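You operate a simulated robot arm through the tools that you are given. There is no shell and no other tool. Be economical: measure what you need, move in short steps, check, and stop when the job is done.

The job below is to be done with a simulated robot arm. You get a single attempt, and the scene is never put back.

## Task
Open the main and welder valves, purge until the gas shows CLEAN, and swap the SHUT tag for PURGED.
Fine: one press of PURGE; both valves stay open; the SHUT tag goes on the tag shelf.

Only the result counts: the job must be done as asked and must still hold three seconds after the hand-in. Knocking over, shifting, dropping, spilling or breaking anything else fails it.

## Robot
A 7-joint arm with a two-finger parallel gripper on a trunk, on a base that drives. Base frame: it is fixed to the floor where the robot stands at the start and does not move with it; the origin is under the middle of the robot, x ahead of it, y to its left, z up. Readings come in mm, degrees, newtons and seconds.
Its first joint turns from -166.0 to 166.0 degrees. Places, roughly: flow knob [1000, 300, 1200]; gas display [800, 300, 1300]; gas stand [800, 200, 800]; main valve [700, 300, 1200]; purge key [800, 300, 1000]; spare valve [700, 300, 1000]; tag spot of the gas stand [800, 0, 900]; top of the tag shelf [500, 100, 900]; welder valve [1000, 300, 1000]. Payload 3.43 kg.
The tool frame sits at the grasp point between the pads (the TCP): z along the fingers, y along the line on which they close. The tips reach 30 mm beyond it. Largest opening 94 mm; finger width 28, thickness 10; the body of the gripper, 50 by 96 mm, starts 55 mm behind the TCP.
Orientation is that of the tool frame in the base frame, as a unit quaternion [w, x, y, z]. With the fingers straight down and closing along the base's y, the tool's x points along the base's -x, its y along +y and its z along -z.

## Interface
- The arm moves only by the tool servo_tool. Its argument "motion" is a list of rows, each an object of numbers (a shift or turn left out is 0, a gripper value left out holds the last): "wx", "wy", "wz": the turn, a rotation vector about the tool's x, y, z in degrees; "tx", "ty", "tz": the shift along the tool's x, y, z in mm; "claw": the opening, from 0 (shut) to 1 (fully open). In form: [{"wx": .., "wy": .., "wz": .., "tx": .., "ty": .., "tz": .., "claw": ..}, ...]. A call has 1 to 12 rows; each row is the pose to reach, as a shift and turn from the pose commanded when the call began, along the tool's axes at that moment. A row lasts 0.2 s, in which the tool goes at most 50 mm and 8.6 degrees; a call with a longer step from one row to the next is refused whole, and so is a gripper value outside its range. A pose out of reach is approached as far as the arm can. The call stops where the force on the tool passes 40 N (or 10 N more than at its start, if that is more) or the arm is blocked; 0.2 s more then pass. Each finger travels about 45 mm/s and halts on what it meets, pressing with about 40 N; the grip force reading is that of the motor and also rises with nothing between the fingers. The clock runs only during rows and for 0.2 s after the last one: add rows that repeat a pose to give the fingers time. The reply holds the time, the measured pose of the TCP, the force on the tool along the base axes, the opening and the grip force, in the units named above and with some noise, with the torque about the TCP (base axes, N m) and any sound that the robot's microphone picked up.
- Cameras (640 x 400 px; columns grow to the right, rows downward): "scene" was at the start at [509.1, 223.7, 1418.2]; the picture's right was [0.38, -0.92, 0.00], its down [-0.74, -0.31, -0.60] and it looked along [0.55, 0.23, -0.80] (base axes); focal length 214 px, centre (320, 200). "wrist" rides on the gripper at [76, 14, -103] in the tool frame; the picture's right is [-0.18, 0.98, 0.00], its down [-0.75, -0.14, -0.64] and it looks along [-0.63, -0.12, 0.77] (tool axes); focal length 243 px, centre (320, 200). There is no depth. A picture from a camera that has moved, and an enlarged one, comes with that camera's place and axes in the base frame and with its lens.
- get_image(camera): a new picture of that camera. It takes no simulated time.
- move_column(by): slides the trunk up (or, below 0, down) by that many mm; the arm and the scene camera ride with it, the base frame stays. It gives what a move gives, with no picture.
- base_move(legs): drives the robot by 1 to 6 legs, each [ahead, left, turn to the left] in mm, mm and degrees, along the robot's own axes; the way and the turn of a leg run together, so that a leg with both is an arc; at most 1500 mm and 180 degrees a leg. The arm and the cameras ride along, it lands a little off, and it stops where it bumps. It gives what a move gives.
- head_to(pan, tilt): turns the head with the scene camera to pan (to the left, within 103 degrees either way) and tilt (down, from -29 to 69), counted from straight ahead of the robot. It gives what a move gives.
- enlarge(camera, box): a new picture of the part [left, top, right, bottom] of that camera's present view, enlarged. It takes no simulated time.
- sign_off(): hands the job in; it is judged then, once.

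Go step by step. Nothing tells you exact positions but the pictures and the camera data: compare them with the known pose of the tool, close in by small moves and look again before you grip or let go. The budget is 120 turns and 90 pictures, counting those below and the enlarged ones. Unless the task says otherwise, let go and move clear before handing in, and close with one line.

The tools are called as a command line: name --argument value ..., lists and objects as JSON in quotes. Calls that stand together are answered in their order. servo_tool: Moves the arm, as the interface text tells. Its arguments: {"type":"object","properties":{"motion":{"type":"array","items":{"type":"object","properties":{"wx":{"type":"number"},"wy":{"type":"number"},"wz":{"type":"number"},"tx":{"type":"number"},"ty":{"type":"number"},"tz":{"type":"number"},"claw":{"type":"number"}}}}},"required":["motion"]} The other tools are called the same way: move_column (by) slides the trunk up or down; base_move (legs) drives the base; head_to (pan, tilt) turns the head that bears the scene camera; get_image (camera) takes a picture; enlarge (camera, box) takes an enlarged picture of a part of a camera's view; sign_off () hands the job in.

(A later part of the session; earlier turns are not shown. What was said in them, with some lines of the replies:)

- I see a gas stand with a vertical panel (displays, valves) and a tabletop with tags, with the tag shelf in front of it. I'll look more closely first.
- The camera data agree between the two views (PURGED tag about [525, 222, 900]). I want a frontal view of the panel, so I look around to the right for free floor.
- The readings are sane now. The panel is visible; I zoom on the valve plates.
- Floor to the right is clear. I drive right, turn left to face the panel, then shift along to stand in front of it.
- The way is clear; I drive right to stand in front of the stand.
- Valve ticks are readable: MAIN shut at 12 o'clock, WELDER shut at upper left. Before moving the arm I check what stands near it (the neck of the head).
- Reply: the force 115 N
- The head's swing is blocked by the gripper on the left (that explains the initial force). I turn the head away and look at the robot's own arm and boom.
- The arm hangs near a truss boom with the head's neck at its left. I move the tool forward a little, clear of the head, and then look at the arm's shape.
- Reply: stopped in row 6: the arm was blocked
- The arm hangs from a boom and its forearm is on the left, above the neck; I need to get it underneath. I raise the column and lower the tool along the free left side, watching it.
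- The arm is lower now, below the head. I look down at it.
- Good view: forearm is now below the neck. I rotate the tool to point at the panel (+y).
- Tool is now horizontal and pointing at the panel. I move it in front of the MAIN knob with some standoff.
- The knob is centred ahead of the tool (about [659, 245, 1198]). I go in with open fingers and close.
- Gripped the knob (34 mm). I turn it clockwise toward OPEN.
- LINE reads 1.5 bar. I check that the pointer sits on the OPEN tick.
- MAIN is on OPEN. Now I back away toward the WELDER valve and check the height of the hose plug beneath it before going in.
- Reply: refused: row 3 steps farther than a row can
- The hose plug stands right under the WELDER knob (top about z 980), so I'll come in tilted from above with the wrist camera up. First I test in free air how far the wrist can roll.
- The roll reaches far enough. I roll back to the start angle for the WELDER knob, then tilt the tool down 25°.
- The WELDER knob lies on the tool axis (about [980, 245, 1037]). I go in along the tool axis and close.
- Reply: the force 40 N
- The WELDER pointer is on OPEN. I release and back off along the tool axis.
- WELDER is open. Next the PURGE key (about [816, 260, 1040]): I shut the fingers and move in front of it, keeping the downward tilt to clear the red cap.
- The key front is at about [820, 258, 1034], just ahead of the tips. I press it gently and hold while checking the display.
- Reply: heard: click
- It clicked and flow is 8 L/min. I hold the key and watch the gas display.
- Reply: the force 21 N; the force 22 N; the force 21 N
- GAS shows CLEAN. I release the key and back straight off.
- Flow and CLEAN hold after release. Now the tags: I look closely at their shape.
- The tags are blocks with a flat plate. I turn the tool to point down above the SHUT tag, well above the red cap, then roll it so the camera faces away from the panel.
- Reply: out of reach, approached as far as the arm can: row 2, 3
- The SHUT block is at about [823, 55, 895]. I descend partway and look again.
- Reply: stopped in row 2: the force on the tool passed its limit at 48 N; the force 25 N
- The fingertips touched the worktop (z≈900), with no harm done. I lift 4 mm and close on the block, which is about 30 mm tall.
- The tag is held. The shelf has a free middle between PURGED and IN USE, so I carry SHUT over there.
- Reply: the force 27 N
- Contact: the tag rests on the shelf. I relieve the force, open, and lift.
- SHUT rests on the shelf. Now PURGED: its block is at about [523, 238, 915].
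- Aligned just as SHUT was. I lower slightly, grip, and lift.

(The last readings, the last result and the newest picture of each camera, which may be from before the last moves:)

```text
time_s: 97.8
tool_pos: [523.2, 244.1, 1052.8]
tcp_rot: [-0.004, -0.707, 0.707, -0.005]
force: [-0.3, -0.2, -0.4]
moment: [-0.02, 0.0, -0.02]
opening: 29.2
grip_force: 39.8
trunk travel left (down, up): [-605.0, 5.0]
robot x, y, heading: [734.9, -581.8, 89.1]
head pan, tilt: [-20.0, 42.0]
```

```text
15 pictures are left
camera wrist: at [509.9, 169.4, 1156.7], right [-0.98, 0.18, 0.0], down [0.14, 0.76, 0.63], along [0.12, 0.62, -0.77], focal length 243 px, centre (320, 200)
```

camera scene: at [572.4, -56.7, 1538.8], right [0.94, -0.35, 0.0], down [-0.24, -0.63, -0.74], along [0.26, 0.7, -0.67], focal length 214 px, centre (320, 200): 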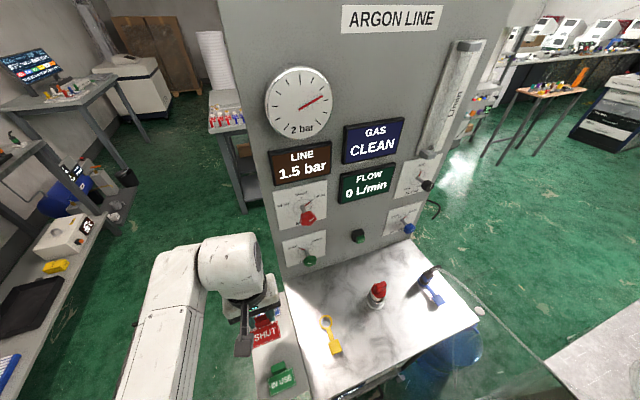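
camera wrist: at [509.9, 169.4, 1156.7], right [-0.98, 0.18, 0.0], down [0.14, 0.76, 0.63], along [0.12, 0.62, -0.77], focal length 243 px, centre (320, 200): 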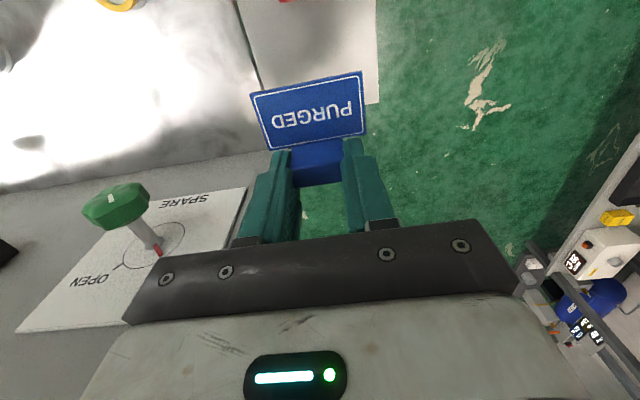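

servo_tool --motion '[{"tx": 20}, {"tx": 55}, {"tx": 95}, {"tx": 135}, {"tx": 165}, {"tx": 182}]'

servo_tool --motion '[{"ty": -15}, {"ty": -50}, {"ty": -90}, {"ty": -130}, {"ty": -170}, {"ty": -210}, {"ty": -245}, {"ty": -275}, {"ty": -292}, {"ty": -298.5}]'

get_image --camera "wrist"

```text
time_s: 99.2
tool_pos: [522.0, 61.5, 1054.9]
tcp_rot: [-0.003, -0.707, 0.708, -0.005]
force: [0.3, 0.2, 0.4]
moment: [-0.03, 0.02, -0.01]
opening: 29.0
grip_force: 39.9
trunk travel left (down, up): [-605.0, 5.0]
robot x, y, heading: [733.5, -581.9, 89.3]
head pan, tilt: [-20.0, 42.0]
```

```text
time_s: 101.4
tool_pos: [820.6, 59.8, 1057.6]
tcp_rot: [0.003, 0.707, -0.707, 0.005]
force: [-0.1, 0.1, 0.2]
moment: [-0.01, -0.04, 0.0]
opening: 29.0
grip_force: 40.0
trunk travel left (down, up): [-605.0, 5.0]
robot x, y, heading: [736.7, -578.9, 89.4]
head pan, tilt: [-20.0, 42.0]
```

```text
14 pictures are left
camera wrist: at [806.9, -13.1, 1160.1], right [-0.98, 0.18, 0.0], down [0.14, 0.76, 0.63], along [0.12, 0.62, -0.77], focal length 243 px, centre (320, 200)
```

wrist: 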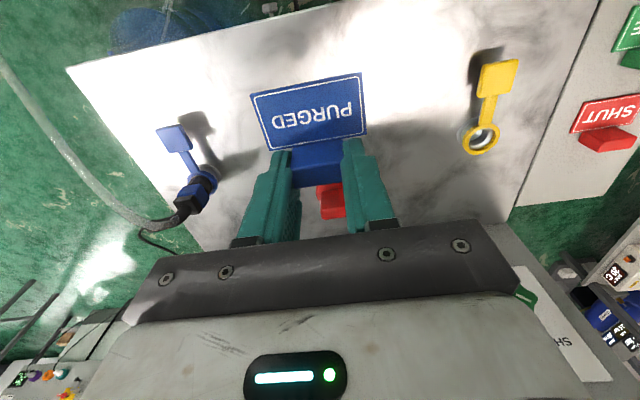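

Over the tag spot again. I lower PURGED onto the place where SHUT was.

servo_tool --motion '[{"tz": 35, "ty": -1}, {"tz": 75, "ty": -1.5}, {"tz": 105, "ty": -1.5}, {"tz": 117, "ty": -1.5, "tx": 1}, {"tz": 121, "ty": -1.5, "tx": 1}, {"tz": 123, "ty": -1.5, "tx": 1}, {"tz": 124, "ty": -1.5, "tx": 1}]'

```text
time_s: 103.0
tool_pos: [824.1, 58.1, 934.1]
tcp_rot: [0.001, 0.707, -0.707, 0.005]
force: [-2.0, -0.9, 24.5]
moment: [-0.44, 0.13, -0.02]
opening: 28.9
grip_force: 39.6
trunk travel left (down, up): [-605.0, 5.0]
robot x, y, heading: [736.2, -577.7, 89.6]
head pan, tilt: [-20.0, 42.0]
```

Contact with the worktop. I relieve the force, open, and rise.

servo_tool --motion '[{"tz": -1.5}, {"tz": -1.5, "claw": 0.45}, {"tz": -1.5, "claw": 0.45}, {"tz": -1.5, "claw": 0.45}, {"tz": -20}, {"tz": -55}, {"tz": -95}, {"tz": -135}]'

get_image --camera "wrist"

get_image --camera "scene"

```text
time_s: 104.8
tool_pos: [825.0, 60.3, 1068.0]
tcp_rot: [-0.003, -0.707, 0.707, -0.005]
force: [0.8, -0.4, 0.8]
moment: [-0.01, -0.01, 0.0]
opening: 42.3
grip_force: 0.0
trunk travel left (down, up): [-605.0, 5.0]
robot x, y, heading: [734.8, -580.8, 89.4]
head pan, tilt: [-20.0, 42.0]
```

```text
13 pictures are left
camera wrist: at [810.8, -14.6, 1170.9], right [-0.98, 0.18, 0.0], down [0.14, 0.76, 0.63], along [0.12, 0.62, -0.77], focal length 243 px, centre (320, 200)
```

wrist: 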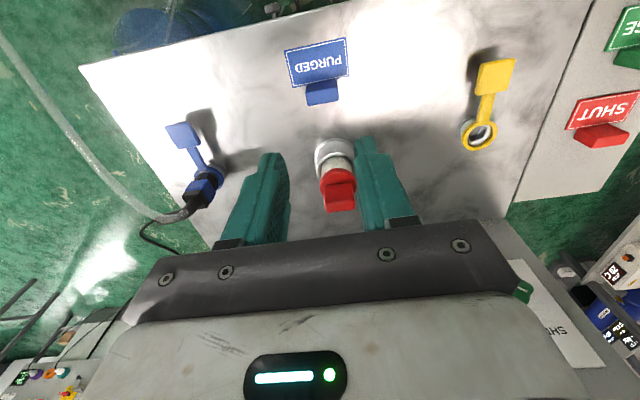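

```text
12 pictures are left
camera scene: at [572.9, -56.7, 1538.8], right [0.94, -0.35, 0.0], down [-0.24, -0.63, -0.74], along [0.26, 0.7, -0.67], focal length 214 px, centre (320, 200)
```

scene: 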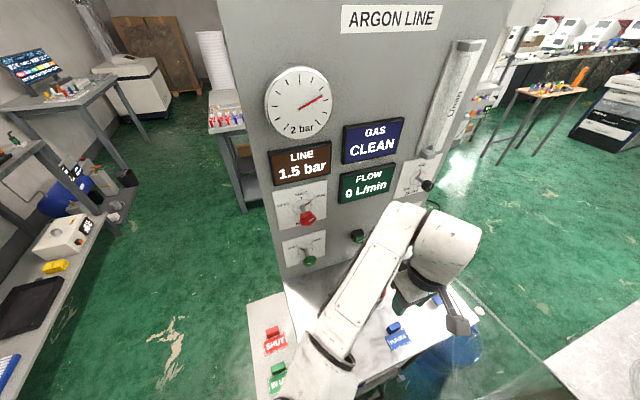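

PURGED is on the spot. I move the arm clear and check the valves a last time.

servo_tool --motion '[{"tz": -20}, {"tz": -30, "ty": 30}, {"tz": -35, "ty": 65}, {"tz": -40, "ty": 105}, {"tz": -45, "ty": 145}, {"tz": -50, "ty": 185}, {"tz": -55, "ty": 225}, {"tz": -55, "ty": 265}, {"tz": -55, "ty": 305}, {"tz": -55, "ty": 345}, {"tz": -55, "ty": 380}]'

enlarge --camera "scene" --box '[240, 130, 480, 400]'

enlarge --camera "scene" --box '[260, 130, 440, 280]'

```text
time_s: 107.2
tool_pos: [444.1, 61.7, 1119.2]
tcp_rot: [-0.002, -0.706, 0.708, -0.004]
force: [-0.5, 0.0, 0.6]
moment: [-0.02, -0.01, -0.01]
opening: 42.3
grip_force: 0.0
trunk travel left (down, up): [-605.0, 5.0]
robot x, y, heading: [732.3, -580.7, 89.6]
head pan, tilt: [-20.0, 42.0]
```

```text
1.48 times, centred on (360, 265) of scene
camera zoom: at [572.7, -56.7, 1538.8], right [0.94, -0.35, 0.0], down [-0.24, -0.63, -0.74], along [0.26, 0.7, -0.67], focal length 318 px, centre (261, 104)
```

zoom: 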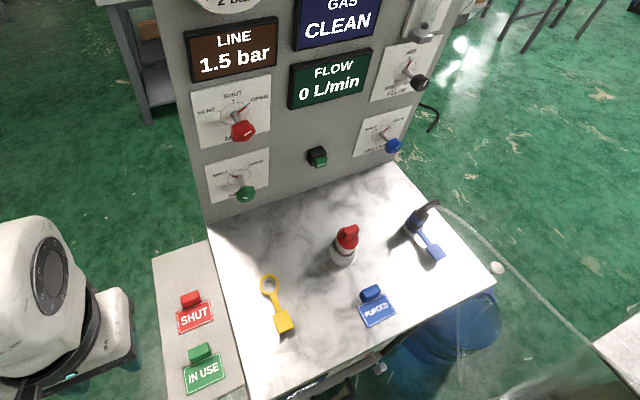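

```text
2.67 times, centred on (350, 205) of scene
camera zoom: at [572.7, -56.7, 1538.8], right [0.94, -0.35, 0.0], down [-0.24, -0.63, -0.74], along [0.26, 0.7, -0.67], focal length 572 px, centre (240, 187)
```

zoom: 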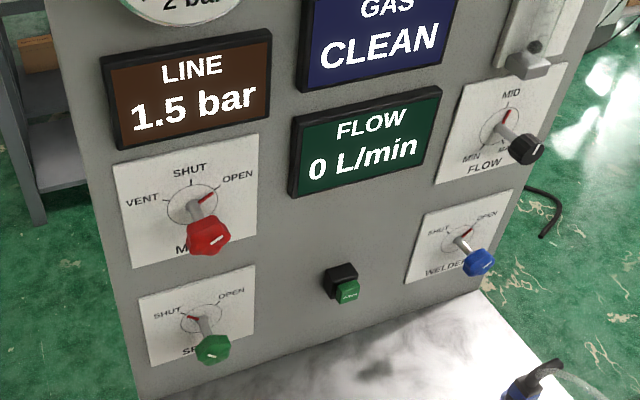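

Both valves are on OPEN, the gas shows CLEAN, PURGED is on the tag spot, SHUT is on the shelf, and the arm is clear. I hand it in.

sign_off

```text
The job is handed in.
```

The main and welder valves are open, one press of PURGE brought the gas to CLEAN, and PURGED is on the tag spot with SHUT on the tag shelf.
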